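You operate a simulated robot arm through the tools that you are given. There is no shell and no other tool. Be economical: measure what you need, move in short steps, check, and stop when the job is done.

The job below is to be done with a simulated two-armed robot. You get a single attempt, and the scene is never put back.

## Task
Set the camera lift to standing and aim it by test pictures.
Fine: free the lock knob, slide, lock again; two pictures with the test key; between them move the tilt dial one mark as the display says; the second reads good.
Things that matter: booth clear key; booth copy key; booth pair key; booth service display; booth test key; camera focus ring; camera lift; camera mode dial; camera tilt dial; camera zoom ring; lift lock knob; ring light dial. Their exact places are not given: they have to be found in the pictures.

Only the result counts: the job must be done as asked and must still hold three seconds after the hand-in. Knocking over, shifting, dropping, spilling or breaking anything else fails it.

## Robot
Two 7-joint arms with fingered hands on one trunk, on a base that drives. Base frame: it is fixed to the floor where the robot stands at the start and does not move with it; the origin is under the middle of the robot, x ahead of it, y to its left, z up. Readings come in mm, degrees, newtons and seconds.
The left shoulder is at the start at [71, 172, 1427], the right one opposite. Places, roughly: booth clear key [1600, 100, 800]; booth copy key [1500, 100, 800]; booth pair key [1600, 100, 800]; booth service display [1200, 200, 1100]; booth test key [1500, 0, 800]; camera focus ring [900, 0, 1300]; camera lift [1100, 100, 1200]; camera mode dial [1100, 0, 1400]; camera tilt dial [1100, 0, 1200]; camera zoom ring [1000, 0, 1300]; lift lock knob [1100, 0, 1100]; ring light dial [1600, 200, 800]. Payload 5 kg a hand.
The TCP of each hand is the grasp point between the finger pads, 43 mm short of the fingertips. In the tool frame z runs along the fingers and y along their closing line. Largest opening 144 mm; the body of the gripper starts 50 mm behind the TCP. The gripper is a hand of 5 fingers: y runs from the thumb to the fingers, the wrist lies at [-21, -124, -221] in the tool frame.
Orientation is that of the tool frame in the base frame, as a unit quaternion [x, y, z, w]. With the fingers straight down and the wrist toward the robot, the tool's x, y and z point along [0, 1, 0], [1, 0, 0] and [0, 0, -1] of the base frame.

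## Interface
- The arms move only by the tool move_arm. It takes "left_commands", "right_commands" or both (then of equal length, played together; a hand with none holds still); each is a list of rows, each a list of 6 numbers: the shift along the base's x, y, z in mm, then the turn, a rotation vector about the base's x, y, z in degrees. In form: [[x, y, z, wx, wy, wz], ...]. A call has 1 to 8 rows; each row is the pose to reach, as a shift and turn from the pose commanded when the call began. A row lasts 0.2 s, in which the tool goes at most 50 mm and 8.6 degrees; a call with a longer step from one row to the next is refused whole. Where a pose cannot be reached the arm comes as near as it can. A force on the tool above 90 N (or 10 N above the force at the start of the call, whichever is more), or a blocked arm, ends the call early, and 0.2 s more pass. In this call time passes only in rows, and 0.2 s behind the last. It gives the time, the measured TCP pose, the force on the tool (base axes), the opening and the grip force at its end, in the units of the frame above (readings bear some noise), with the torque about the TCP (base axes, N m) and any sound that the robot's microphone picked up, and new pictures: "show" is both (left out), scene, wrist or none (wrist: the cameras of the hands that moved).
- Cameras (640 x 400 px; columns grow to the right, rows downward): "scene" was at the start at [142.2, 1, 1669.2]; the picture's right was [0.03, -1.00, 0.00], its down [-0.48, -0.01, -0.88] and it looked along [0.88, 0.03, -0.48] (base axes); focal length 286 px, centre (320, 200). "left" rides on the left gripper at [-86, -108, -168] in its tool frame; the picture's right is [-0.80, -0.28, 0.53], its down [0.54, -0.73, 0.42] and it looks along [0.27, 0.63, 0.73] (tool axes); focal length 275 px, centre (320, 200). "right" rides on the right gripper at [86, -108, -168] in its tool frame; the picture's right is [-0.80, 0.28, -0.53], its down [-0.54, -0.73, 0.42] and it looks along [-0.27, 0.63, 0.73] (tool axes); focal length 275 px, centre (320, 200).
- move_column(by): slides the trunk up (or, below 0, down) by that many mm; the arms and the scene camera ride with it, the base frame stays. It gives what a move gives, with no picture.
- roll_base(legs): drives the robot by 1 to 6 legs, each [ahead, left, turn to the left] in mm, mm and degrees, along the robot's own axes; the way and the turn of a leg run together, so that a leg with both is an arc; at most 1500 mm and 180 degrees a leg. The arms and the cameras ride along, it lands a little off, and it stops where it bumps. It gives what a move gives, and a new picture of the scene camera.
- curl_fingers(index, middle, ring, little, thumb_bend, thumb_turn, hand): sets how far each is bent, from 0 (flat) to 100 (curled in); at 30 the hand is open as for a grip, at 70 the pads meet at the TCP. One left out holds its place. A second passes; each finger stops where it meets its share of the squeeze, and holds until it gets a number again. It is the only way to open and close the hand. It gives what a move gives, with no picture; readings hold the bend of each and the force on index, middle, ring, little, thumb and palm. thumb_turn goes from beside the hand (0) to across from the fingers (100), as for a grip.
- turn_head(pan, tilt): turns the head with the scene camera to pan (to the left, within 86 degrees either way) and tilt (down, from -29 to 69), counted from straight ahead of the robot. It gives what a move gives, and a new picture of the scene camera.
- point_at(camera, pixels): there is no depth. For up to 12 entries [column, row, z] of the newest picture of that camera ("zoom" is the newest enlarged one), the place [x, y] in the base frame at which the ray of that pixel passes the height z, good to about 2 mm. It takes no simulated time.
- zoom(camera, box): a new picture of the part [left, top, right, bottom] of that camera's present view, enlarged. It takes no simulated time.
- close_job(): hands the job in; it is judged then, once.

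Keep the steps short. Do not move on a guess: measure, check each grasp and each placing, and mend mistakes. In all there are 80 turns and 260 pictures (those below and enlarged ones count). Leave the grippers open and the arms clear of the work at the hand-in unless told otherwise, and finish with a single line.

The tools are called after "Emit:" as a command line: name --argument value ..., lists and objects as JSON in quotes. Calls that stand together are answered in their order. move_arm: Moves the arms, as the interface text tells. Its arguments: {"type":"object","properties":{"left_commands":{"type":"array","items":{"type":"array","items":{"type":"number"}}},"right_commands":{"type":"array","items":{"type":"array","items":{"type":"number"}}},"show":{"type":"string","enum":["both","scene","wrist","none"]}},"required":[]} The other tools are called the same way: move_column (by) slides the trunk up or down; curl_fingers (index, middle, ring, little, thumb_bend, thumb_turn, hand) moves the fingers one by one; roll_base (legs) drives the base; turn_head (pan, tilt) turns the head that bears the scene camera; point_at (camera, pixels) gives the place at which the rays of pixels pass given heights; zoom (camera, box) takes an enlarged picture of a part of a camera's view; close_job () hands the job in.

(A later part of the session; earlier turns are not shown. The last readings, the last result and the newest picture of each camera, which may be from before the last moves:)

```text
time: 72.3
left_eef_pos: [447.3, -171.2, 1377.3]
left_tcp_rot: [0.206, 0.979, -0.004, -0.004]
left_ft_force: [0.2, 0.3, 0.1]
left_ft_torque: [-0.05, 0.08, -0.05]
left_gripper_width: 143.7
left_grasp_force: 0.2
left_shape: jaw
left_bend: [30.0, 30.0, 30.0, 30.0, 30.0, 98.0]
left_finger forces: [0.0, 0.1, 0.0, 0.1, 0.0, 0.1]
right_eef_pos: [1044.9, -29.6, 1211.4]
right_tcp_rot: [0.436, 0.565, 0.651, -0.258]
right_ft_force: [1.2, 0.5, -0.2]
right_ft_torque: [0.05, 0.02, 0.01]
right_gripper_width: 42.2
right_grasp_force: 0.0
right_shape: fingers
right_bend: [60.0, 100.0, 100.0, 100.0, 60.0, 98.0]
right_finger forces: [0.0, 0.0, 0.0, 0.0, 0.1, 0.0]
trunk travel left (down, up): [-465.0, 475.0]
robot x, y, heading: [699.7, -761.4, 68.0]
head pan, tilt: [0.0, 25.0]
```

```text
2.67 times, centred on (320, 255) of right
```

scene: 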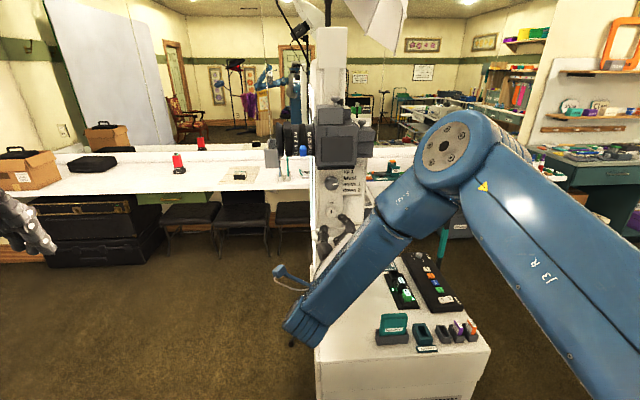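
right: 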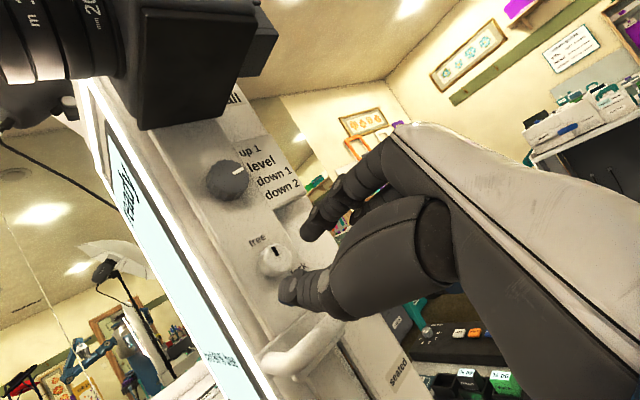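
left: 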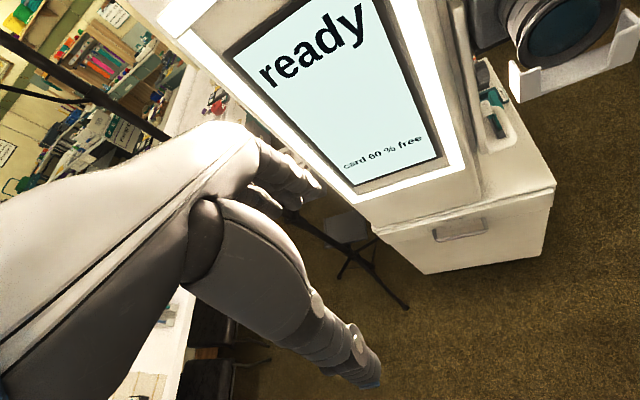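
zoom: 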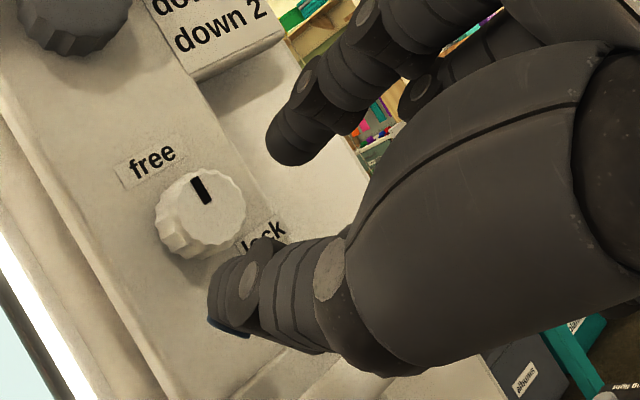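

Aligned as before (knob predicted at zoom (196,217), seen at (200,215)). Advancing 42 mm and pinching.

Emit:
move_arm --right_commands '[[5, 15, 0, 0, 0, 0], [10, 30, 0, 0, 0, 0], [13, 40, 0, 0, 0, 0]]' --show "none"

Emit:
curl_fingers --hand "right" --index 75 --thumb_bend 75

Emit:
zoom --camera "right" --box '[200, 180, 440, 330]'

```text
time: 73.1
left_eef_pos: [445.8, -171.3, 1377.6]
left_tcp_rot: [0.205, 0.979, -0.003, -0.004]
left_ft_force: [0.3, -0.8, 0.0]
left_ft_torque: [0.02, -0.01, -0.05]
left_gripper_width: 143.8
left_grasp_force: 0.0
left_shape: jaw
left_bend: [30.0, 30.0, 30.0, 30.0, 30.0, 98.0]
left_finger forces: [0.1, 0.0, 0.1, 0.0, 0.0, 0.0]
right_eef_pos: [1055.5, 8.2, 1213.3]
right_tcp_rot: [0.435, 0.565, 0.651, -0.259]
right_ft_force: [-0.1, -0.2, -0.1]
right_ft_torque: [0.0, 0.01, 0.0]
right_gripper_width: 42.6
right_grasp_force: 0.5
right_shape: fingers
right_bend: [60.0, 100.0, 100.0, 100.0, 60.0, 98.0]
right_finger forces: [0.6, 0.1, 0.0, 0.0, 0.1, 0.0]
trunk travel left (down, up): [-465.0, 475.0]
robot x, y, heading: [697.0, -764.5, 67.7]
head pan, tilt: [0.0, 25.0]
```

```text
time: 74.1
left_eef_pos: [446.0, -170.7, 1377.7]
left_tcp_rot: [0.204, 0.979, -0.003, -0.003]
left_ft_force: [0.3, -0.2, 0.5]
left_ft_torque: [-0.01, -0.03, 0.01]
left_gripper_width: 144.1
left_grasp_force: 0.0
left_shape: jaw
left_bend: [30.0, 30.0, 30.0, 30.0, 30.0, 98.0]
left_finger forces: [0.0, 0.1, 0.1, 0.0, 0.1, 0.0]
right_eef_pos: [1056.4, 10.0, 1211.7]
right_tcp_rot: [0.437, 0.565, 0.65, -0.26]
right_ft_force: [2.0, 2.5, -2.3]
right_ft_torque: [0.0, 0.04, -0.2]
right_gripper_width: 28.1
right_grasp_force: 12.5
right_shape: fingers
right_bend: [61.0, 100.0, 100.0, 100.0, 68.0, 97.0]
right_finger forces: [12.3, 0.0, 0.0, 0.1, 11.8, 0.1]
trunk travel left (down, up): [-465.0, 475.0]
robot x, y, heading: [702.5, -763.8, 68.0]
head pan, tilt: [0.0, 25.0]
```

```text
2.67 times, centred on (320, 255) of right
```

zoom: 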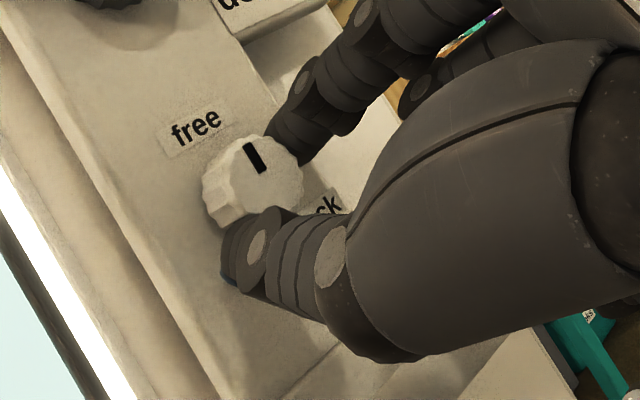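

Firm grip (28 mm). Turning clockwise 64° about the knob axis.

Emit:
move_arm --right_commands '[[-1.2, 0.4, -0.6, 2.5, 7.6, 0], [-2.5, 0.8, -1, 4.9, 15.2, 0], [-3.8, 1.2, -1.3, 7.4, 22.8, 0], [-5.1, 1.7, -1.3, 9.9, 30.4, 0], [-6.4, 2.1, -1.2, 12.4, 38, 0], [-7.7, 2.5, -0.9, 14.8, 45.7, 0], [-8.9, 2.9, -0.3, 17.3, 53.3, 0], [-10.1, 3.3, 0.4, 19.8, 60.9, 0]]' --show "none"

Emit:
zoom --camera "right" --box '[200, 180, 440, 330]'

```text
time: 75.9
left_eef_pos: [444.1, -171.4, 1377.2]
left_tcp_rot: [0.205, 0.979, -0.003, -0.003]
left_ft_force: [0.5, 0.2, -0.2]
left_ft_torque: [0.02, -0.01, -0.02]
left_gripper_width: 143.7
left_grasp_force: 0.1
left_shape: jaw
left_bend: [30.0, 30.0, 30.0, 30.0, 30.0, 98.0]
left_finger forces: [0.0, 0.0, 0.0, 0.1, 0.1, 0.0]
right_eef_pos: [1043.9, 12.0, 1213.9]
right_tcp_rot: [0.656, 0.242, 0.423, -0.577]
right_ft_force: [-7.5, 7.9, 3.3]
right_ft_torque: [-0.01, -0.16, 0.32]
right_gripper_width: 27.2
right_grasp_force: 11.1
right_shape: fingers
right_bend: [64.0, 100.0, 100.0, 100.0, 67.0, 98.0]
right_finger forces: [6.3, 0.0, 0.0, 0.0, 16.5, 0.0]
trunk travel left (down, up): [-465.0, 475.0]
robot x, y, heading: [694.8, -765.7, 67.8]
head pan, tilt: [0.0, 25.0]
```

```text
2.67 times, centred on (320, 255) of right
```

zoom: 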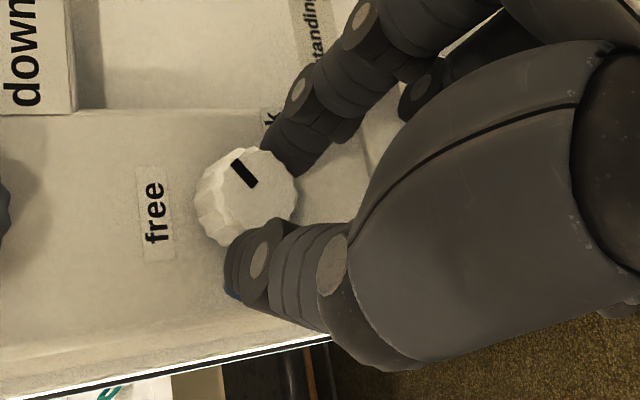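

About half done (some slip). Continuing clockwise another 40°.

Emit:
move_arm --right_commands '[[-1, 0.3, 0.9, 2.5, 7.6, 0], [-2, 0.6, 1.9, 4.9, 15.2, 0], [-2.8, 0.9, 3, 7.4, 22.8, 0], [-3.3, 1.1, 4.2, 9.9, 30.4, 0], [-3.8, 1.2, 5.5, 12.4, 38, 0]]' --show "scene"

Emit:
zoom --camera "right" --box '[200, 180, 440, 330]'

```text
time: 77.1
left_eef_pos: [443.4, -171.7, 1378.0]
left_tcp_rot: [0.205, 0.979, -0.003, -0.002]
left_ft_force: [-0.6, 0.5, 0.1]
left_ft_torque: [0.02, 0.0, -0.03]
left_gripper_width: 144.2
left_grasp_force: 0.0
left_shape: jaw
left_bend: [30.0, 30.0, 30.0, 30.0, 30.0, 98.0]
left_finger forces: [0.0, 0.1, 0.0, 0.0, 0.0, 0.0]
right_eef_pos: [1038.0, 14.0, 1219.4]
right_tcp_rot: [0.693, -0.006, 0.209, -0.69]
right_ft_force: [-10.3, 7.8, 5.8]
right_ft_torque: [0.01, -0.22, 0.43]
right_gripper_width: 25.8
right_grasp_force: 12.3
right_shape: fingers
right_bend: [65.0, 100.0, 100.0, 100.0, 67.0, 100.0]
right_finger forces: [6.4, 0.0, 0.0, 0.1, 18.1, 0.0]
trunk travel left (down, up): [-465.0, 475.0]
robot x, y, heading: [698.7, -764.8, 68.1]
head pan, tilt: [0.0, 25.0]
```

scene: 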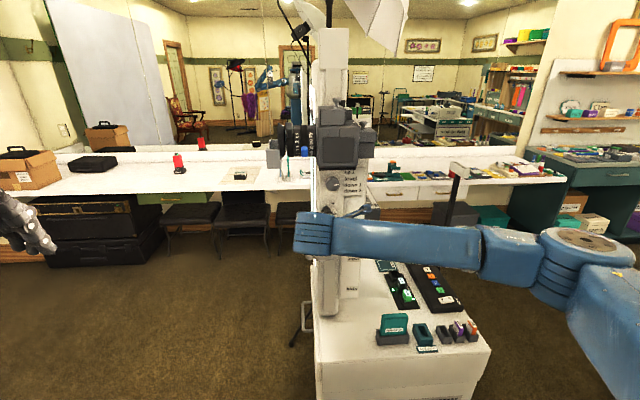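

```text
2.67 times, centred on (320, 255) of right
```

zoom: 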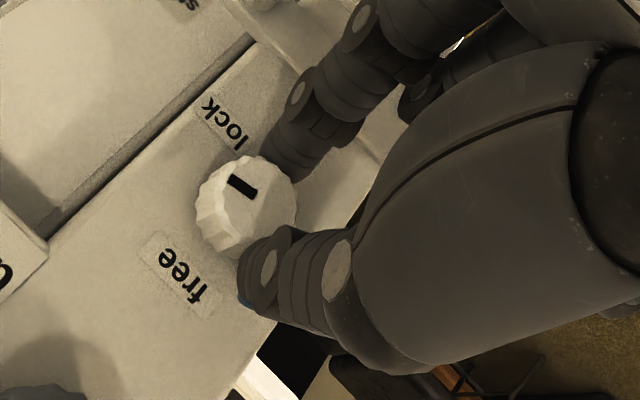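

Pointer is ~13° from lock. Another 20° clockwise, up to its stop.

Emit:
move_arm --right_commands '[[-0.3, 0.1, 1.4, 2.5, 7.6, 0], [-0.4, 0.1, 2.8, 4.9, 15.2, 0], [-0.3, 0.1, 4, 6.5, 20, 0]]' --show "none"

Emit:
zoom --camera "right" --box '[200, 180, 440, 330]'

```text
time: 77.9
left_eef_pos: [443.3, -171.0, 1378.1]
left_tcp_rot: [0.205, 0.979, -0.003, -0.003]
left_ft_force: [0.1, -0.1, 1.3]
left_ft_torque: [-0.01, 0.0, 0.01]
left_gripper_width: 143.8
left_grasp_force: 0.1
left_shape: jaw
left_bend: [30.0, 30.0, 30.0, 30.0, 30.0, 98.0]
left_finger forces: [0.1, 0.0, 0.1, 0.0, 0.0, 0.0]
right_eef_pos: [1038.8, 13.4, 1223.7]
right_tcp_rot: [-0.679, 0.136, -0.086, 0.716]
right_ft_force: [-10.4, 8.8, 8.4]
right_ft_torque: [0.11, -0.25, 0.43]
right_gripper_width: 26.3
right_grasp_force: 12.6
right_shape: fingers
right_bend: [65.0, 100.0, 100.0, 100.0, 67.0, 100.0]
right_finger forces: [6.1, 0.1, 0.0, 0.0, 18.7, 0.1]
trunk travel left (down, up): [-465.0, 475.0]
robot x, y, heading: [699.5, -761.2, 68.0]
head pan, tilt: [0.0, 25.0]
```

```text
2.67 times, centred on (320, 255) of right
```

zoom: 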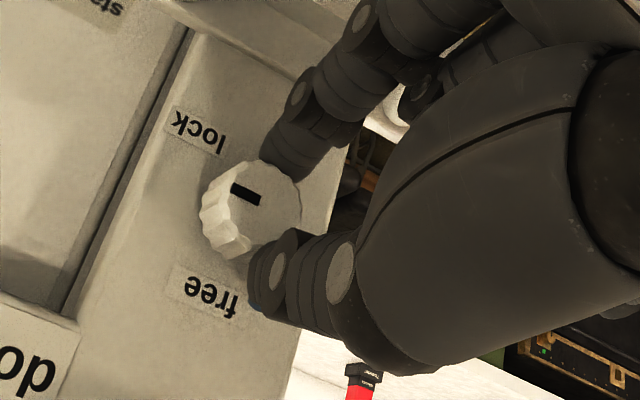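

Pointer now lies along "lock" (≈0°). Releasing, backing out, and checking.

Emit:
curl_fingers --hand "right" --index 60 --thumb_bend 60

Emit:
move_arm --right_commands '[[-8, -24, 0, 0, 0, 0], [-20, -62, 0, -2.5, -7.6, 0], [-32, -100, -20, -4.9, -15.2, 0], [-32, -100, -65, -7.4, -22.8, 0], [-32, -100, -110, -9.9, -30.4, 0], [-32, -100, -150, -12.4, -38, 0]]' --show "scene"

Emit:
zoom --camera "scene" --box '[290, 130, 390, 240]'

```text
time: 78.9
left_eef_pos: [444.9, -172.6, 1377.7]
left_tcp_rot: [0.205, 0.979, -0.002, -0.003]
left_ft_force: [-0.4, 0.5, 0.6]
left_ft_torque: [-0.02, -0.01, 0.04]
left_gripper_width: 143.9
left_grasp_force: 0.0
left_shape: jaw
left_bend: [30.0, 30.0, 30.0, 30.0, 30.0, 98.0]
left_finger forces: [0.1, 0.0, 0.0, 0.0, 0.0, 0.0]
right_eef_pos: [1042.5, 12.2, 1223.1]
right_tcp_rot: [-0.678, 0.138, -0.087, 0.716]
right_ft_force: [-0.4, 0.0, 0.1]
right_ft_torque: [0.01, 0.01, 0.03]
right_gripper_width: 42.8
right_grasp_force: 0.0
right_shape: fingers
right_bend: [60.0, 100.0, 100.0, 100.0, 60.0, 98.0]
right_finger forces: [0.1, 0.0, 0.1, 0.1, 0.1, 0.1]
trunk travel left (down, up): [-465.0, 475.0]
robot x, y, heading: [699.7, -763.3, 67.7]
head pan, tilt: [0.0, 25.0]
```

```text
time: 80.3
left_eef_pos: [444.7, -170.0, 1377.1]
left_tcp_rot: [0.206, 0.979, -0.003, -0.002]
left_ft_force: [0.2, 0.2, -0.2]
left_ft_torque: [-0.01, 0.01, 0.01]
left_gripper_width: 144.0
left_grasp_force: 0.0
left_shape: jaw
left_bend: [30.0, 30.0, 30.0, 30.0, 30.0, 98.0]
left_finger forces: [0.0, 0.0, 0.1, 0.0, 0.0, 0.1]
right_eef_pos: [1008.7, -86.1, 1072.4]
right_tcp_rot: [0.685, 0.114, 0.318, -0.646]
right_ft_force: [0.4, -0.1, -0.1]
right_ft_torque: [0.03, -0.01, 0.0]
right_gripper_width: 42.5
right_grasp_force: 0.1
right_shape: fingers
right_bend: [60.0, 100.0, 100.0, 100.0, 60.0, 98.0]
right_finger forces: [0.2, 0.0, 0.0, 0.1, 0.0, 0.0]
trunk travel left (down, up): [-465.0, 475.0]
robot x, y, heading: [702.0, -762.1, 67.9]
head pan, tilt: [0.0, 25.0]
```

scene: 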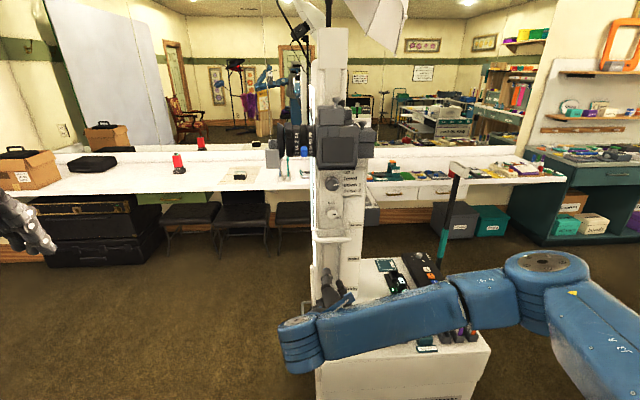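

```text
3.64 times, centred on (340, 185) of scene
```

zoom: 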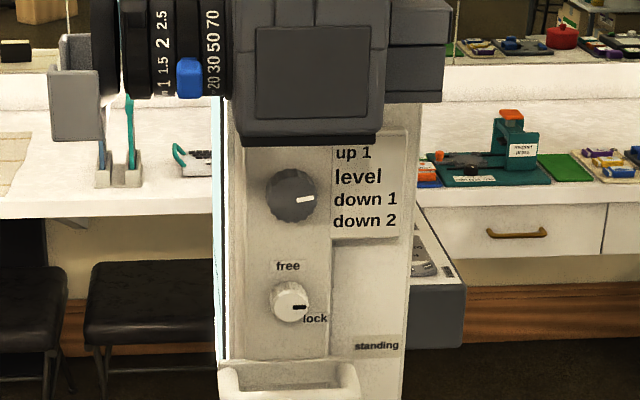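

Lock pointer back at "lock", standing label in place. Next: the test key on the cart top. I'll withdraw the right hand back/right while pitching it 45° downward, with a closed index–thumb tip as the presser.

Emit:
move_arm --right_commands '[[10, -40, 10, -7.3, -3.8, 2.1], [30, -80, 20, -14.6, -7.5, 4.3], [54, -120, 30, -22, -11.3, 6.4], [78, -160, 40, -29.3, -15.1, 8.6], [102, -200, 50, -36.6, -18.9, 10.7], [126, -235, 60, -43.9, -22.6, 12.9], [150, -265, 70, -51.2, -26.4, 15], [174, -290, 80, -58.5, -30.2, 17.2]]' --show "both"

Emit:
curl_fingers --hand "right" --index 71 --thumb_bend 71

Emit:
zoom --camera "scene" --box '[370, 230, 500, 350]'

```text
time: 82.1
left_eef_pos: [445.9, -172.0, 1377.2]
left_tcp_rot: [0.205, 0.979, -0.003, -0.003]
left_ft_force: [-0.2, 0.1, -0.9]
left_ft_torque: [0.01, 0.02, 0.03]
left_gripper_width: 144.0
left_grasp_force: 0.0
left_shape: jaw
left_bend: [30.0, 30.0, 30.0, 30.0, 30.0, 98.0]
left_finger forces: [0.0, 0.0, 0.0, 0.0, 0.0, 0.0]
right_eef_pos: [1189.4, -350.3, 1148.6]
right_tcp_rot: [0.785, 0.503, 0.286, -0.221]
right_ft_force: [-0.5, -0.3, 0.0]
right_ft_torque: [0.01, 0.01, 0.02]
right_gripper_width: 42.9
right_grasp_force: 0.1
right_shape: fingers
right_bend: [60.0, 100.0, 100.0, 100.0, 60.0, 98.0]
right_finger forces: [0.0, 0.0, 0.1, 0.0, 0.1, 0.0]
right hand out of reach, approached as far as the arm can: row 7, 8
trunk travel left (down, up): [-465.0, 475.0]
robot x, y, heading: [699.9, -762.6, 67.9]
head pan, tilt: [0.0, 25.0]
```

scene: 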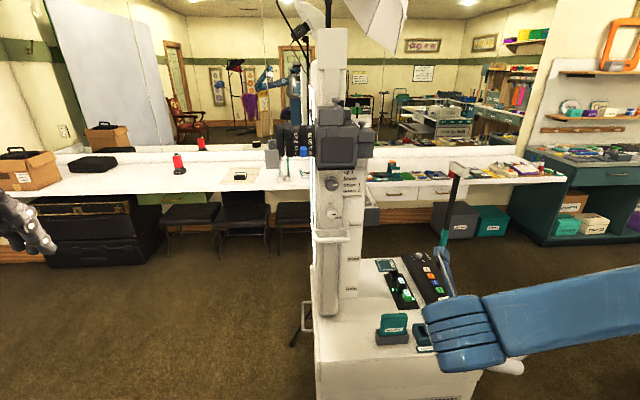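
right: 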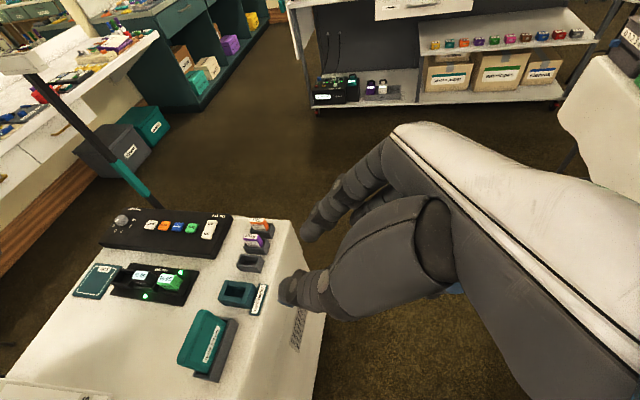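

```text
time: 83.1
left_eef_pos: [445.4, -171.8, 1377.1]
left_tcp_rot: [0.206, 0.979, -0.003, -0.002]
left_ft_force: [-0.3, 0.1, 0.3]
left_ft_torque: [-0.03, -0.01, -0.03]
left_gripper_width: 143.9
left_grasp_force: 0.2
left_shape: jaw
left_bend: [30.0, 30.0, 30.0, 30.0, 30.0, 98.0]
left_finger forces: [0.1, 0.0, 0.0, 0.0, 0.0, 0.0]
right_eef_pos: [1189.3, -350.3, 1148.7]
right_tcp_rot: [0.784, 0.503, 0.287, -0.222]
right_ft_force: [0.5, 0.4, 0.3]
right_ft_torque: [-0.02, 0.0, 0.0]
right_gripper_width: 3.9
right_grasp_force: 0.1
right_shape: fingers
right_bend: [71.0, 100.0, 100.0, 100.0, 71.0, 98.0]
right_finger forces: [0.0, 0.1, 0.1, 0.0, 0.1, 0.0]
trunk travel left (down, up): [-465.0, 475.0]
robot x, y, heading: [699.5, -763.4, 68.0]
head pan, tilt: [0.0, 25.0]
```

```text
3.33 times, centred on (435, 290) of scene
```

zoom: 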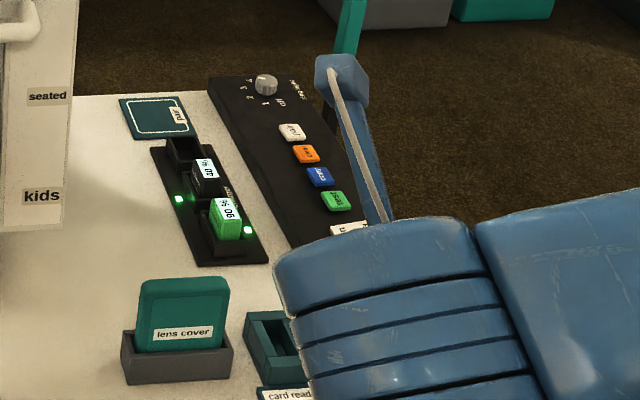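

Wrist camera sees the keys well: order pair, clear, copy, test (green), power. Zooming and getting rays from both cameras.

Emit:
zoom --camera "right" --box '[90, 190, 290, 315]'

Emit:
point_at --camera "scene" --pixels '[[439.8, 290, 800], [439.8, 290, 850]]'

Emit:
point_at --camera "right" --pixels '[[191, 228, 800], [191, 228, 850], [178, 227, 825], [210, 230, 825]]'

```text
3.20 times, centred on (190, 252) of right
```

zoom: 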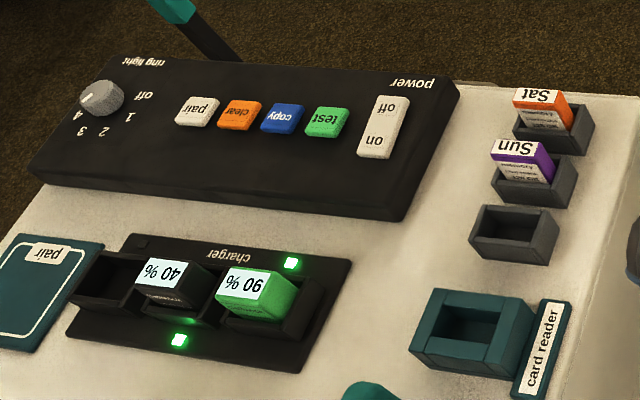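

```text
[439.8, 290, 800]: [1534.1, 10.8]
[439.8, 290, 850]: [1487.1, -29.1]
```

```text
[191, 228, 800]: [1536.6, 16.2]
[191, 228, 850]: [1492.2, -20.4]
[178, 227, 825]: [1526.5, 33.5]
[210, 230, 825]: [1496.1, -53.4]
```

Test key ≈ (1534,12,800). It's 1031 mm ahead of the robot; I'll drive 230 ahead and 180 right to bring it within reach with the hand staying high.

Emit:
roll_base --legs '[[0, -180, 0], [230, 0, 0]]'

Emit:
zoom --camera "scene" --box '[280, 200, 480, 380]'

Emit:
zoom --camera "right" --box '[0, 0, 640, 400]'

```text
time: 84.0
left_eef_pos: [481.7, -177.9, 1378.7]
left_tcp_rot: [0.212, 0.977, -0.003, -0.002]
left_ft_force: [-0.4, -0.3, 0.8]
left_ft_torque: [0.08, -0.02, 0.01]
left_gripper_width: 143.6
left_grasp_force: 0.0
left_shape: jaw
left_bend: [30.0, 30.0, 30.0, 30.0, 30.0, 98.0]
left_finger forces: [0.0, 0.0, 0.0, 0.0, 0.1, 0.0]
right_eef_pos: [1221.5, -366.5, 1150.1]
right_tcp_rot: [0.787, 0.498, 0.289, -0.22]
right_ft_force: [-0.3, 0.1, -0.6]
right_ft_torque: [0.03, 0.01, 0.0]
right_gripper_width: 3.9
right_grasp_force: 0.0
right_shape: fingers
right_bend: [71.0, 100.0, 100.0, 100.0, 71.0, 98.0]
right_finger forces: [0.0, 0.0, 0.1, 0.1, 0.0, 0.2]
trunk travel left (down, up): [-465.0, 475.0]
robot x, y, heading: [729.9, -769.2, 67.1]
head pan, tilt: [0.0, 25.0]
stopped in leg 1: the robot was blocked; the commanded pose is now the measured one
```

scene: 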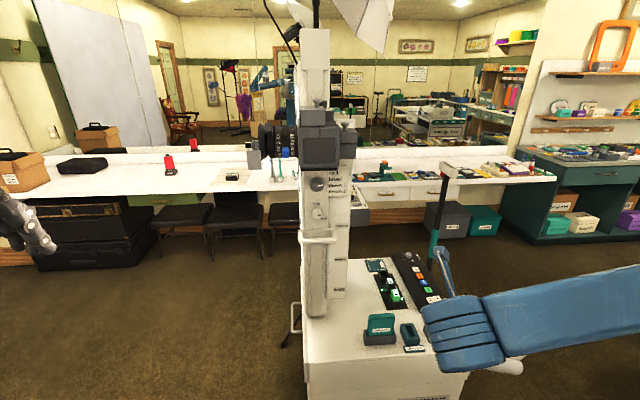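

```text
2.22 times, centred on (380, 290) of scene
```

zoom: 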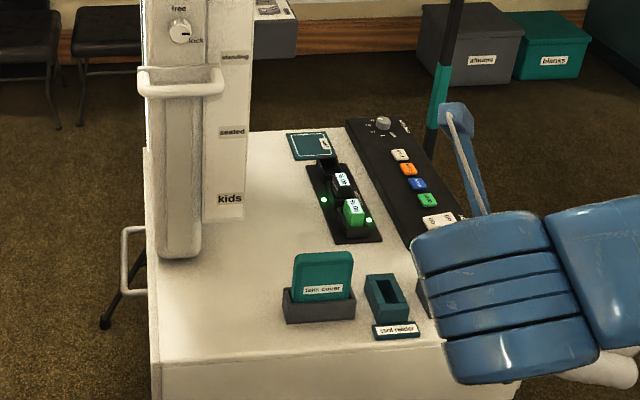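

```text
1.00 times, centred on (320, 200) of right (not enlarged: the box is as wide or as high as the picture)
```

zoom: 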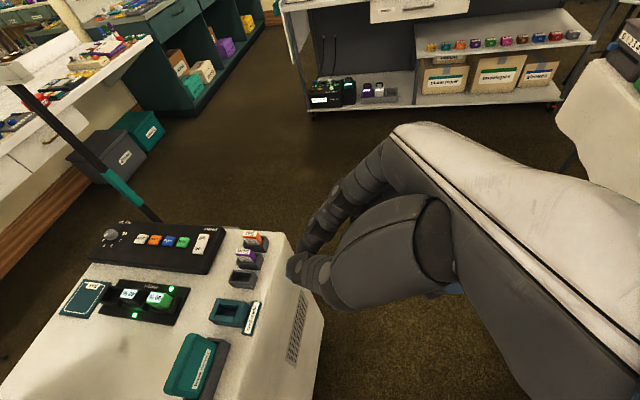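

The base's rear corner is against the table; go ahead first, then right.

Emit:
roll_base --legs '[[200, 0, 0], [0, -150, 0]]'

Emit:
zoom --camera "right" --box '[0, 0, 640, 400]'

```text
time: 86.6
left_eef_pos: [697.1, -50.4, 1376.7]
left_tcp_rot: [0.211, 0.977, -0.004, -0.003]
left_ft_force: [-0.8, -0.5, -0.7]
left_ft_torque: [0.04, -0.07, 0.01]
left_gripper_width: 144.2
left_grasp_force: 0.1
left_shape: jaw
left_bend: [30.0, 30.0, 30.0, 30.0, 30.0, 98.0]
left_finger forces: [0.0, 0.0, 0.0, 0.1, 0.0, 0.1]
right_eef_pos: [1437.2, -239.0, 1149.7]
right_tcp_rot: [0.787, 0.499, 0.29, -0.22]
right_ft_force: [-0.8, 0.5, 0.0]
right_ft_torque: [-0.03, -0.01, 0.0]
right_gripper_width: 4.0
right_grasp_force: 0.1
right_shape: fingers
right_bend: [71.0, 100.0, 100.0, 100.0, 71.0, 98.0]
right_finger forces: [0.0, 0.1, 0.1, 0.0, 0.0, 0.1]
trunk travel left (down, up): [-465.0, 475.0]
robot x, y, heading: [943.2, -644.9, 67.0]
head pan, tilt: [0.0, 25.0]
```

scene: 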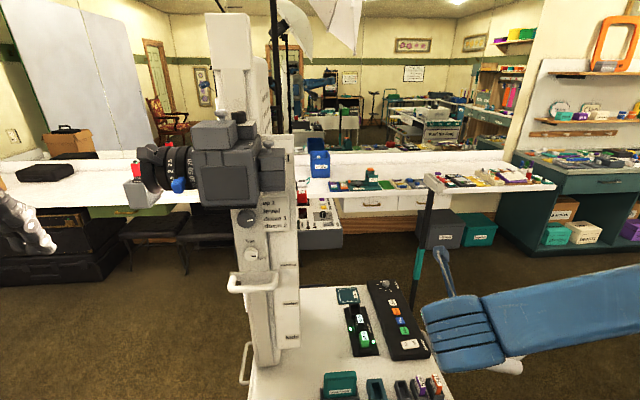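

```text
1.00 times, centred on (320, 200) of right (not enlarged: the box is as wide or as high as the picture)
```

zoom: 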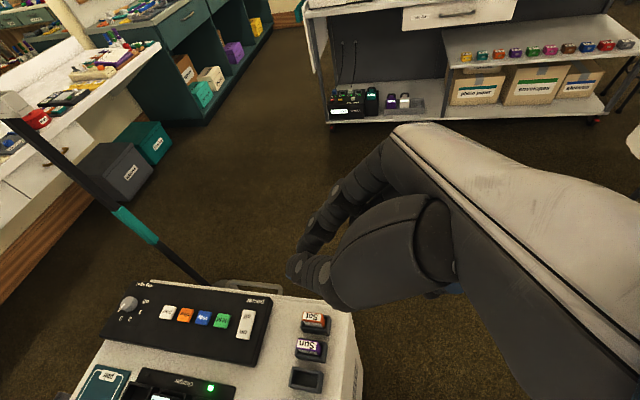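

Good. Test key is at right-cam (221,321) and scene (404,331). Triangulating again.

Emit:
point_at --camera "right" --pixels '[[221, 321, 790], [221, 321, 820], [203, 318, 805], [246, 323, 805]]'

Emit:
zoom --camera "scene" --box '[340, 270, 460, 370]'

Emit:
point_at --camera "scene" --pixels '[[404, 331, 790], [404, 331, 820]]'

```text
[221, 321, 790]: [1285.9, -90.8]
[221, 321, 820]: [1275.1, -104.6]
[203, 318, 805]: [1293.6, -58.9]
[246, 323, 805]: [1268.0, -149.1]
```

```text
4.00 times, centred on (400, 320) of scene
```

zoom: 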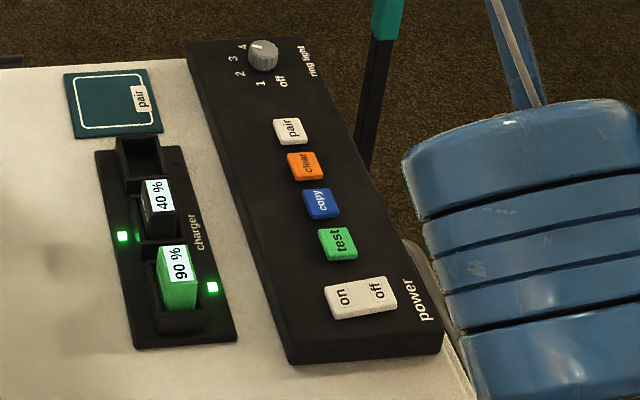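

```text
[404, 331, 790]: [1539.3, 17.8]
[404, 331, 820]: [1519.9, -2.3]
```

Key agrees again at (1534,12,800). The tucked fingers would hang low at this tilt, so I'll pitch the hand to fully pointing down while moving above the key, keeping z high.

Emit:
move_arm --right_commands '[[14, 33, -10, -7.4, 3.1, 0], [28, 66, -20, -14.7, 6.2, 0], [42, 99, -35, -22.1, 9.3, 0], [56, 132, -60, -29.4, 12.4, 0], [70, 165, -85, -36.8, 15.5, 0], [80, 195, -115, -39.5, 16.7, 0]]' --show "both"

Emit:
zoom --camera "scene" --box '[340, 220, 500, 370]'

```text
time: 88.0
left_eef_pos: [699.7, -48.2, 1378.2]
left_tcp_rot: [0.213, 0.977, -0.004, -0.003]
left_ft_force: [0.4, 1.4, -0.8]
left_ft_torque: [-0.06, 0.03, 0.01]
left_gripper_width: 144.3
left_grasp_force: 0.0
left_shape: jaw
left_bend: [30.0, 30.0, 30.0, 30.0, 30.0, 98.0]
left_finger forces: [0.0, 0.0, 0.0, 0.0, 0.0, 0.0]
right_eef_pos: [1518.6, -44.8, 1030.7]
right_tcp_rot: [0.849, 0.529, -0.013, -0.01]
right_ft_force: [1.1, 0.3, -0.3]
right_ft_torque: [-0.02, 0.03, -0.01]
right_gripper_width: 4.0
right_grasp_force: 0.1
right_shape: fingers
right_bend: [71.0, 100.0, 100.0, 100.0, 71.0, 98.0]
right_finger forces: [0.0, 0.0, 0.0, 0.1, 0.1, 0.1]
trunk travel left (down, up): [-465.0, 475.0]
robot x, y, heading: [940.8, -645.4, 66.7]
head pan, tilt: [0.0, 25.0]
```

scene: 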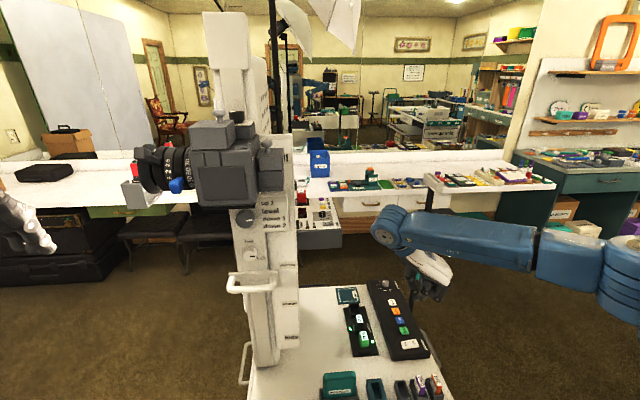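
right: 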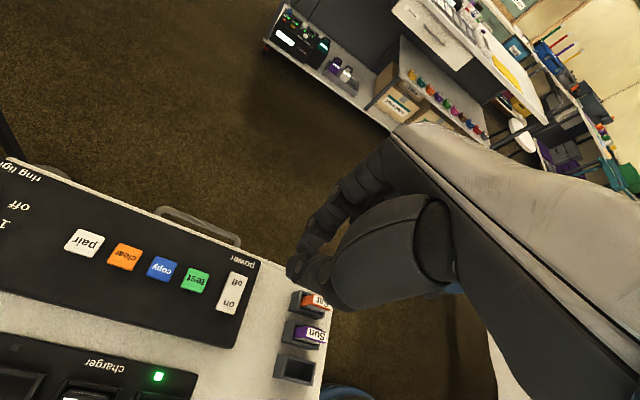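

```text
2.67 times, centred on (420, 295) of scene
```

zoom: 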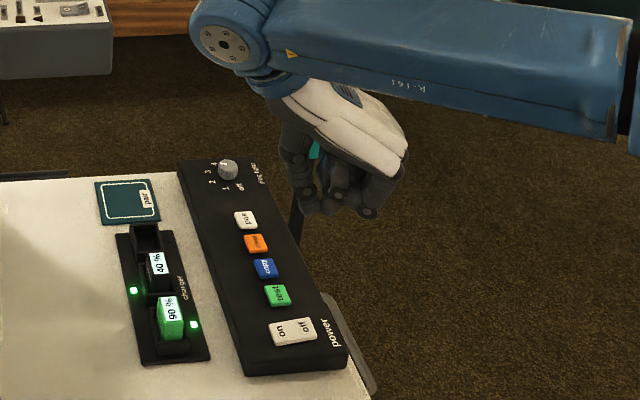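

Hand points straight down with clear view. Test key at right-cam (196,281).

Emit:
point_at --camera "right" --pixels '[[196, 281, 790], [196, 281, 810], [162, 269, 800], [230, 293, 800]]'

Emit:
point_at --camera "scene" --pixels '[[404.2, 330.5, 790], [404.2, 330.5, 810]]'

```text
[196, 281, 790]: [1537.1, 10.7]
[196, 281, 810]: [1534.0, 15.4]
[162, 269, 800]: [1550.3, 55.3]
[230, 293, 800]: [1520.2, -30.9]
```

```text
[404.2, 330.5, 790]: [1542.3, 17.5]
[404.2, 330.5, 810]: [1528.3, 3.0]
```

Two cameras agree: key at (1536,12,797). Moving over it and descending to about 25 mm above.

Emit:
move_arm --right_commands '[[6, 24, 0, 0, 0, 0], [13, 48, -20, 0, 0, 0], [13, 48, -60, 0, 0, 0], [13, 48, -100, 0, 0, 0], [13, 48, -140, 0, 0, 0], [13, 48, -165, 0, 0, 0]]' --show "both"

Emit:
zoom --camera "scene" --box '[360, 260, 450, 350]'

Emit:
zoom --camera "right" --box '[200, 180, 440, 330]'

```text
time: 89.4
left_eef_pos: [699.0, -50.4, 1378.0]
left_tcp_rot: [0.213, 0.977, -0.003, -0.003]
left_ft_force: [-1.4, -0.2, 0.6]
left_ft_torque: [0.0, -0.02, 0.01]
left_gripper_width: 143.8
left_grasp_force: 0.0
left_shape: jaw
left_bend: [30.0, 30.0, 30.0, 30.0, 30.0, 98.0]
left_finger forces: [0.1, 0.0, 0.1, 0.1, 0.0, 0.0]
right_eef_pos: [1532.0, 3.8, 869.0]
right_tcp_rot: [0.848, 0.529, -0.011, -0.012]
right_ft_force: [0.9, 0.6, 0.3]
right_ft_torque: [-0.01, 0.0, 0.01]
right_gripper_width: 4.0
right_grasp_force: 0.0
right_shape: fingers
right_bend: [71.0, 100.0, 100.0, 100.0, 71.0, 98.0]
right_finger forces: [0.0, 0.1, 0.1, 0.0, 0.0, 0.0]
trunk travel left (down, up): [-465.0, 475.0]
robot x, y, heading: [942.5, -646.3, 67.2]
head pan, tilt: [0.0, 25.0]
```

scene: 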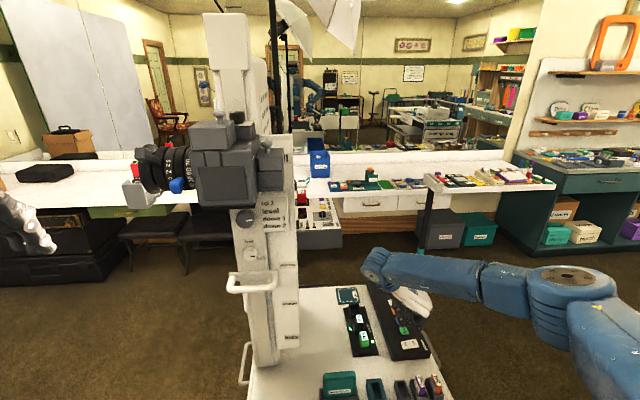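
right: 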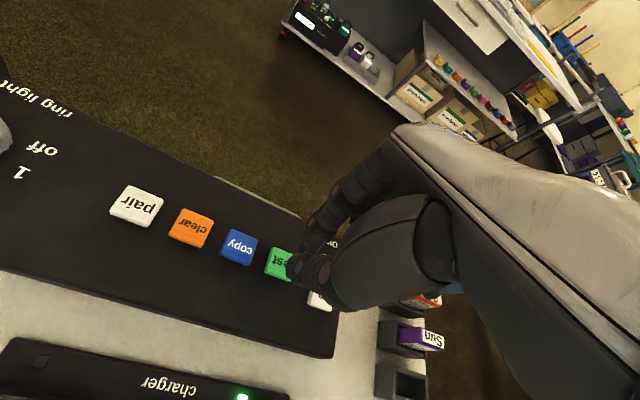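

```text
4.44 times, centred on (405, 305) of scene
```

zoom: 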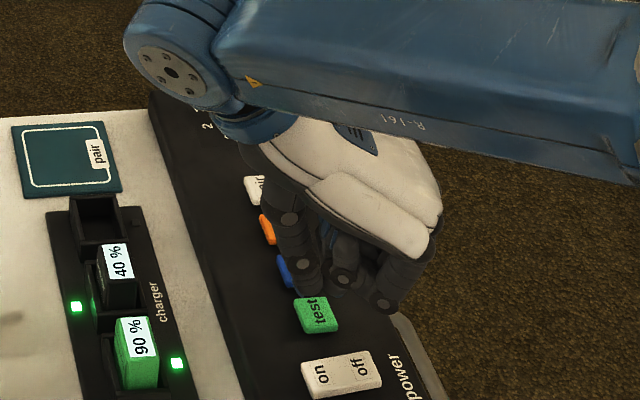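

```text
2.67 times, centred on (320, 255) of right
```

zoom: 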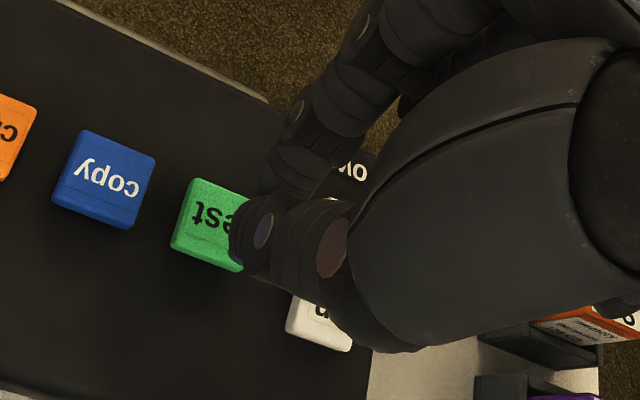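

The tip is over the test key, but the tucked fingers line up over the power switch. To be safe I'll rise 60 mm and yaw the hand 90° so those fingers lie off to the panel's right side.

Emit:
move_arm --right_commands '[[0, 0, 30, 0, 0, 0], [0, 0, 60, 0, 0, 8.5], [2, 1, 60, 0, 0, 17], [4, 1, 60, 0, 0, 25.5], [6, 2, 60, 0, 0, 34], [8, 3, 60, 0, 0, 42.5], [10, 3, 60, 0, 0, 51], [11, 4, 60, 0, 0, 59.5]]' --show "none"

Emit:
move_arm --right_commands '[[1, 0, 0, 0, 0, 8.5], [2, 0, 0, 0, 0, 17], [2, 0, 0, 0, 0, 25.5], [2, 0, -20, 0, 0, 30], [2, 0, -50, 0, 0, 30]]' --show "both"

Emit:
zoom --camera "scene" --box '[360, 260, 450, 350]'

Emit:
zoom --camera "right" --box '[200, 180, 440, 330]'

```text
time: 91.2
left_eef_pos: [700.3, -51.8, 1378.0]
left_tcp_rot: [0.212, 0.977, -0.003, -0.004]
left_ft_force: [-0.2, 0.0, 0.3]
left_ft_torque: [-0.02, 0.01, -0.01]
left_gripper_width: 143.9
left_grasp_force: 0.1
left_shape: jaw
left_bend: [30.0, 30.0, 30.0, 30.0, 30.0, 98.0]
left_finger forces: [0.0, 0.0, 0.0, 0.0, 0.1, 0.0]
right_eef_pos: [1545.3, 6.0, 928.2]
right_tcp_rot: [0.472, 0.881, -0.016, -0.004]
right_ft_force: [0.0, 0.5, 1.1]
right_ft_torque: [0.01, 0.01, 0.0]
right_gripper_width: 3.9
right_grasp_force: 0.1
right_shape: fingers
right_bend: [71.0, 100.0, 100.0, 100.0, 71.0, 98.0]
right_finger forces: [0.0, 0.0, 0.1, 0.0, 0.0, 0.0]
trunk travel left (down, up): [-465.0, 475.0]
robot x, y, heading: [943.5, -647.0, 66.9]
head pan, tilt: [0.0, 25.0]
```

```text
time: 92.4
left_eef_pos: [699.4, -50.3, 1378.2]
left_tcp_rot: [0.213, 0.977, -0.003, -0.003]
left_ft_force: [0.0, 1.1, 0.2]
left_ft_torque: [-0.06, 0.06, -0.01]
left_gripper_width: 144.1
left_grasp_force: 0.1
left_shape: jaw
left_bend: [30.0, 30.0, 30.0, 30.0, 30.0, 98.0]
left_finger forces: [0.0, 0.1, 0.1, 0.0, 0.0, 0.0]
right_eef_pos: [1548.1, 7.4, 877.6]
right_tcp_rot: [0.229, 0.973, -0.014, 0.0]
right_ft_force: [0.1, 1.2, 0.3]
right_ft_torque: [-0.04, 0.02, 0.01]
right_gripper_width: 3.9
right_grasp_force: 0.1
right_shape: fingers
right_bend: [71.0, 100.0, 100.0, 100.0, 71.0, 98.0]
right_finger forces: [0.1, 0.0, 0.1, 0.0, 0.0, 0.0]
trunk travel left (down, up): [-465.0, 475.0]
robot x, y, heading: [939.9, -644.9, 67.0]
head pan, tilt: [0.0, 25.0]
```

scene: 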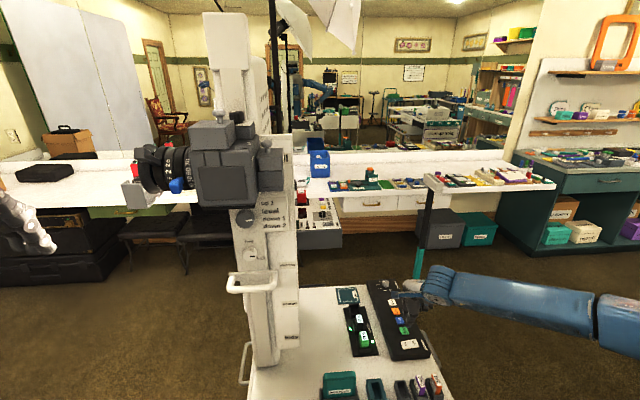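
right: 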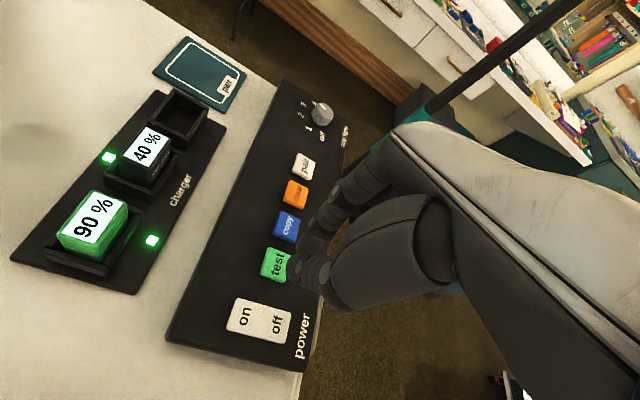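

```text
4.44 times, centred on (405, 305) of scene
```

zoom: 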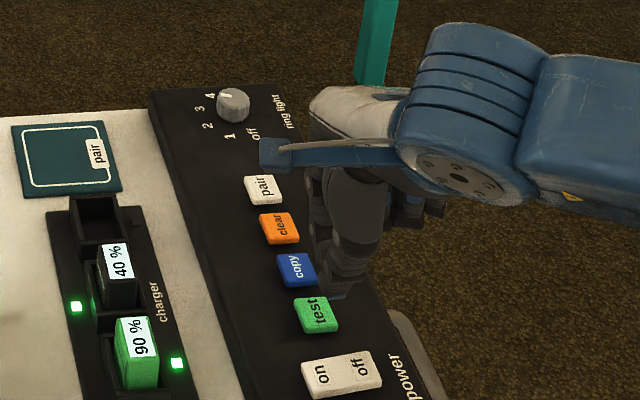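

```text
2.67 times, centred on (320, 255) of right
```

zoom: 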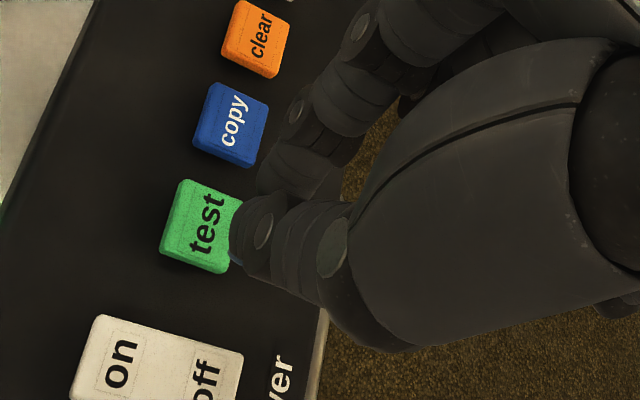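

Aligned within 4 mm with only the pinched tip over the key. Small correction and lowering 28 mm, reading force.

Emit:
move_arm --right_commands '[[-3.6, 1.7, -10, 0, 0, 0], [-3.6, 1.7, -20, 0, 0, 0], [-3.6, 1.7, -28, 0, 0, 0]]' --show "none"

Emit:
zoom --camera "scene" --box '[375, 280, 435, 340]'

Emit:
zoom --camera "right" --box '[200, 180, 440, 330]'

```text
time: 93.2
left_eef_pos: [699.7, -51.2, 1377.7]
left_tcp_rot: [0.213, 0.977, -0.003, -0.005]
left_ft_force: [-0.9, 0.1, 0.3]
left_ft_torque: [-0.03, 0.02, -0.02]
left_gripper_width: 143.9
left_grasp_force: 0.1
left_shape: jaw
left_bend: [30.0, 30.0, 30.0, 30.0, 30.0, 98.0]
left_finger forces: [0.1, 0.0, 0.0, 0.0, 0.0, 0.1]
right_eef_pos: [1541.7, 7.8, 851.1]
right_tcp_rot: [0.23, 0.973, -0.016, 0.001]
right_ft_force: [0.1, 0.0, 0.2]
right_ft_torque: [-0.03, -0.02, 0.01]
right_gripper_width: 4.2
right_grasp_force: 0.2
right_shape: fingers
right_bend: [71.0, 100.0, 100.0, 100.0, 71.0, 98.0]
right_finger forces: [0.0, 0.0, 0.1, 0.1, 0.0, 0.0]
trunk travel left (down, up): [-465.0, 475.0]
robot x, y, heading: [943.6, -646.2, 66.9]
head pan, tilt: [0.0, 25.0]
```

```text
6.67 times, centred on (405, 310) of scene
```

zoom: 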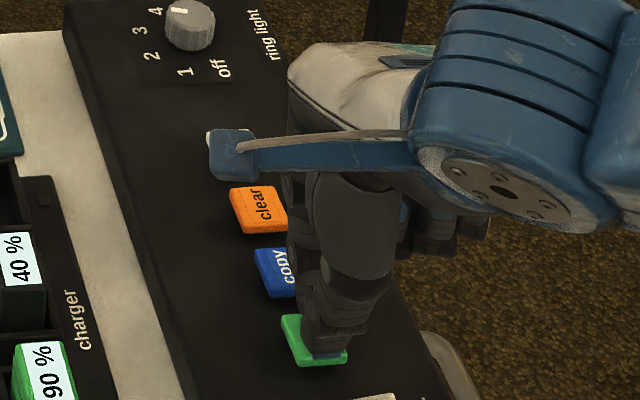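

```text
2.67 times, centred on (320, 255) of right
```

zoom: 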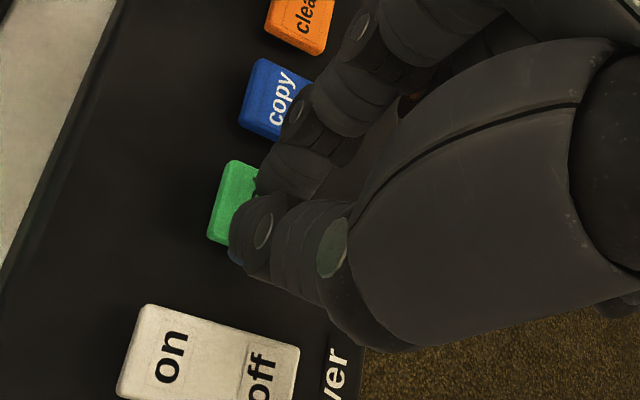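

Tip is just above the key; shifting 4 mm left / 3 mm back for centring and pressing in small steps.

Emit:
move_arm --right_commands '[[-4.8, -1.2, 0, 0, 0, 0], [-4.8, -1.2, -4, 0, 0, 0], [-4.8, -1.2, -8, 0, 0, 0]]' --show "none"

Emit:
move_arm --right_commands '[[0, 0, -3, 0, 0, 0]]' --show "scene"

Emit:
zoom --camera "scene" --box '[375, 280, 435, 340]'

```text
time: 94.0
left_eef_pos: [699.6, -51.1, 1378.2]
left_tcp_rot: [0.212, 0.977, -0.002, -0.003]
left_ft_force: [-0.2, -0.6, -0.2]
left_ft_torque: [0.0, -0.02, 0.03]
left_gripper_width: 144.0
left_grasp_force: 0.1
left_shape: jaw
left_bend: [30.0, 30.0, 30.0, 30.0, 30.0, 98.0]
left_finger forces: [0.0, 0.1, 0.1, 0.0, 0.0, 0.0]
right_eef_pos: [1538.3, 7.8, 842.2]
right_tcp_rot: [0.23, 0.973, -0.015, -0.001]
right_ft_force: [0.0, -0.3, 2.6]
right_ft_torque: [0.04, 0.02, 0.01]
right_gripper_width: 4.1
right_grasp_force: 1.5
right_shape: fingers
right_bend: [71.0, 100.0, 100.0, 100.0, 71.0, 98.0]
right_finger forces: [2.4, 0.0, 0.0, 0.0, 0.0, 0.0]
trunk travel left (down, up): [-465.0, 475.0]
robot x, y, heading: [941.4, -645.5, 67.2]
head pan, tilt: [0.0, 25.0]
heard: click
```

```text
time: 94.4
left_eef_pos: [699.3, -51.6, 1377.2]
left_tcp_rot: [0.214, 0.977, -0.003, -0.003]
left_ft_force: [0.0, -0.5, 0.1]
left_ft_torque: [0.0, 0.0, 0.0]
left_gripper_width: 144.3
left_grasp_force: 0.1
left_shape: jaw
left_bend: [30.0, 30.0, 30.0, 30.0, 30.0, 98.0]
left_finger forces: [0.1, 0.0, 0.0, 0.1, 0.1, 0.0]
right_eef_pos: [1537.0, 6.9, 841.6]
right_tcp_rot: [0.229, 0.973, -0.015, 0.0]
right_ft_force: [0.2, 1.2, 5.1]
right_ft_torque: [0.12, 0.02, -0.01]
right_gripper_width: 4.1
right_grasp_force: 2.5
right_shape: fingers
right_bend: [71.0, 100.0, 100.0, 100.0, 71.0, 98.0]
right_finger forces: [5.9, 0.0, 0.1, 0.1, 0.1, 0.0]
trunk travel left (down, up): [-465.0, 475.0]
robot x, y, heading: [940.9, -645.3, 67.1]
head pan, tilt: [0.0, 25.0]
```

scene: 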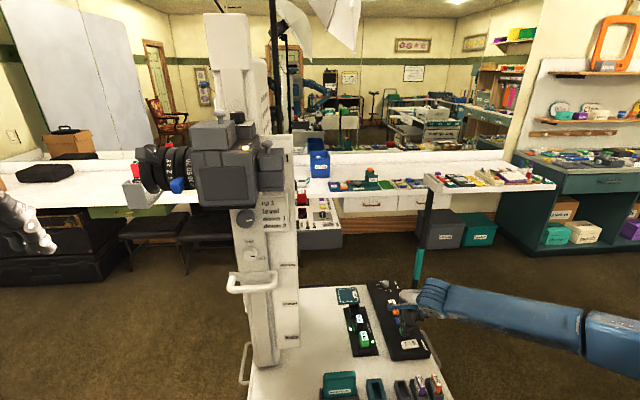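

```text
6.67 times, centred on (405, 310) of scene
```

zoom: 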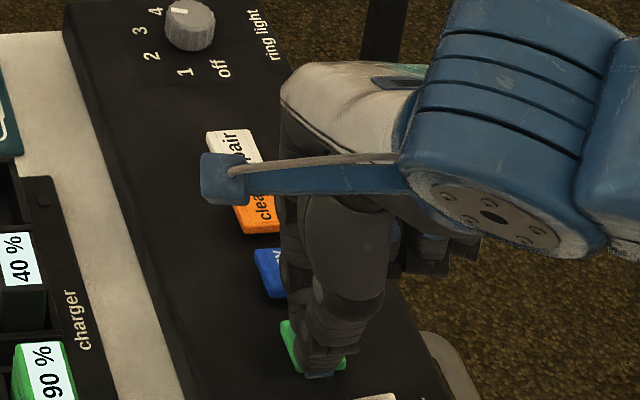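

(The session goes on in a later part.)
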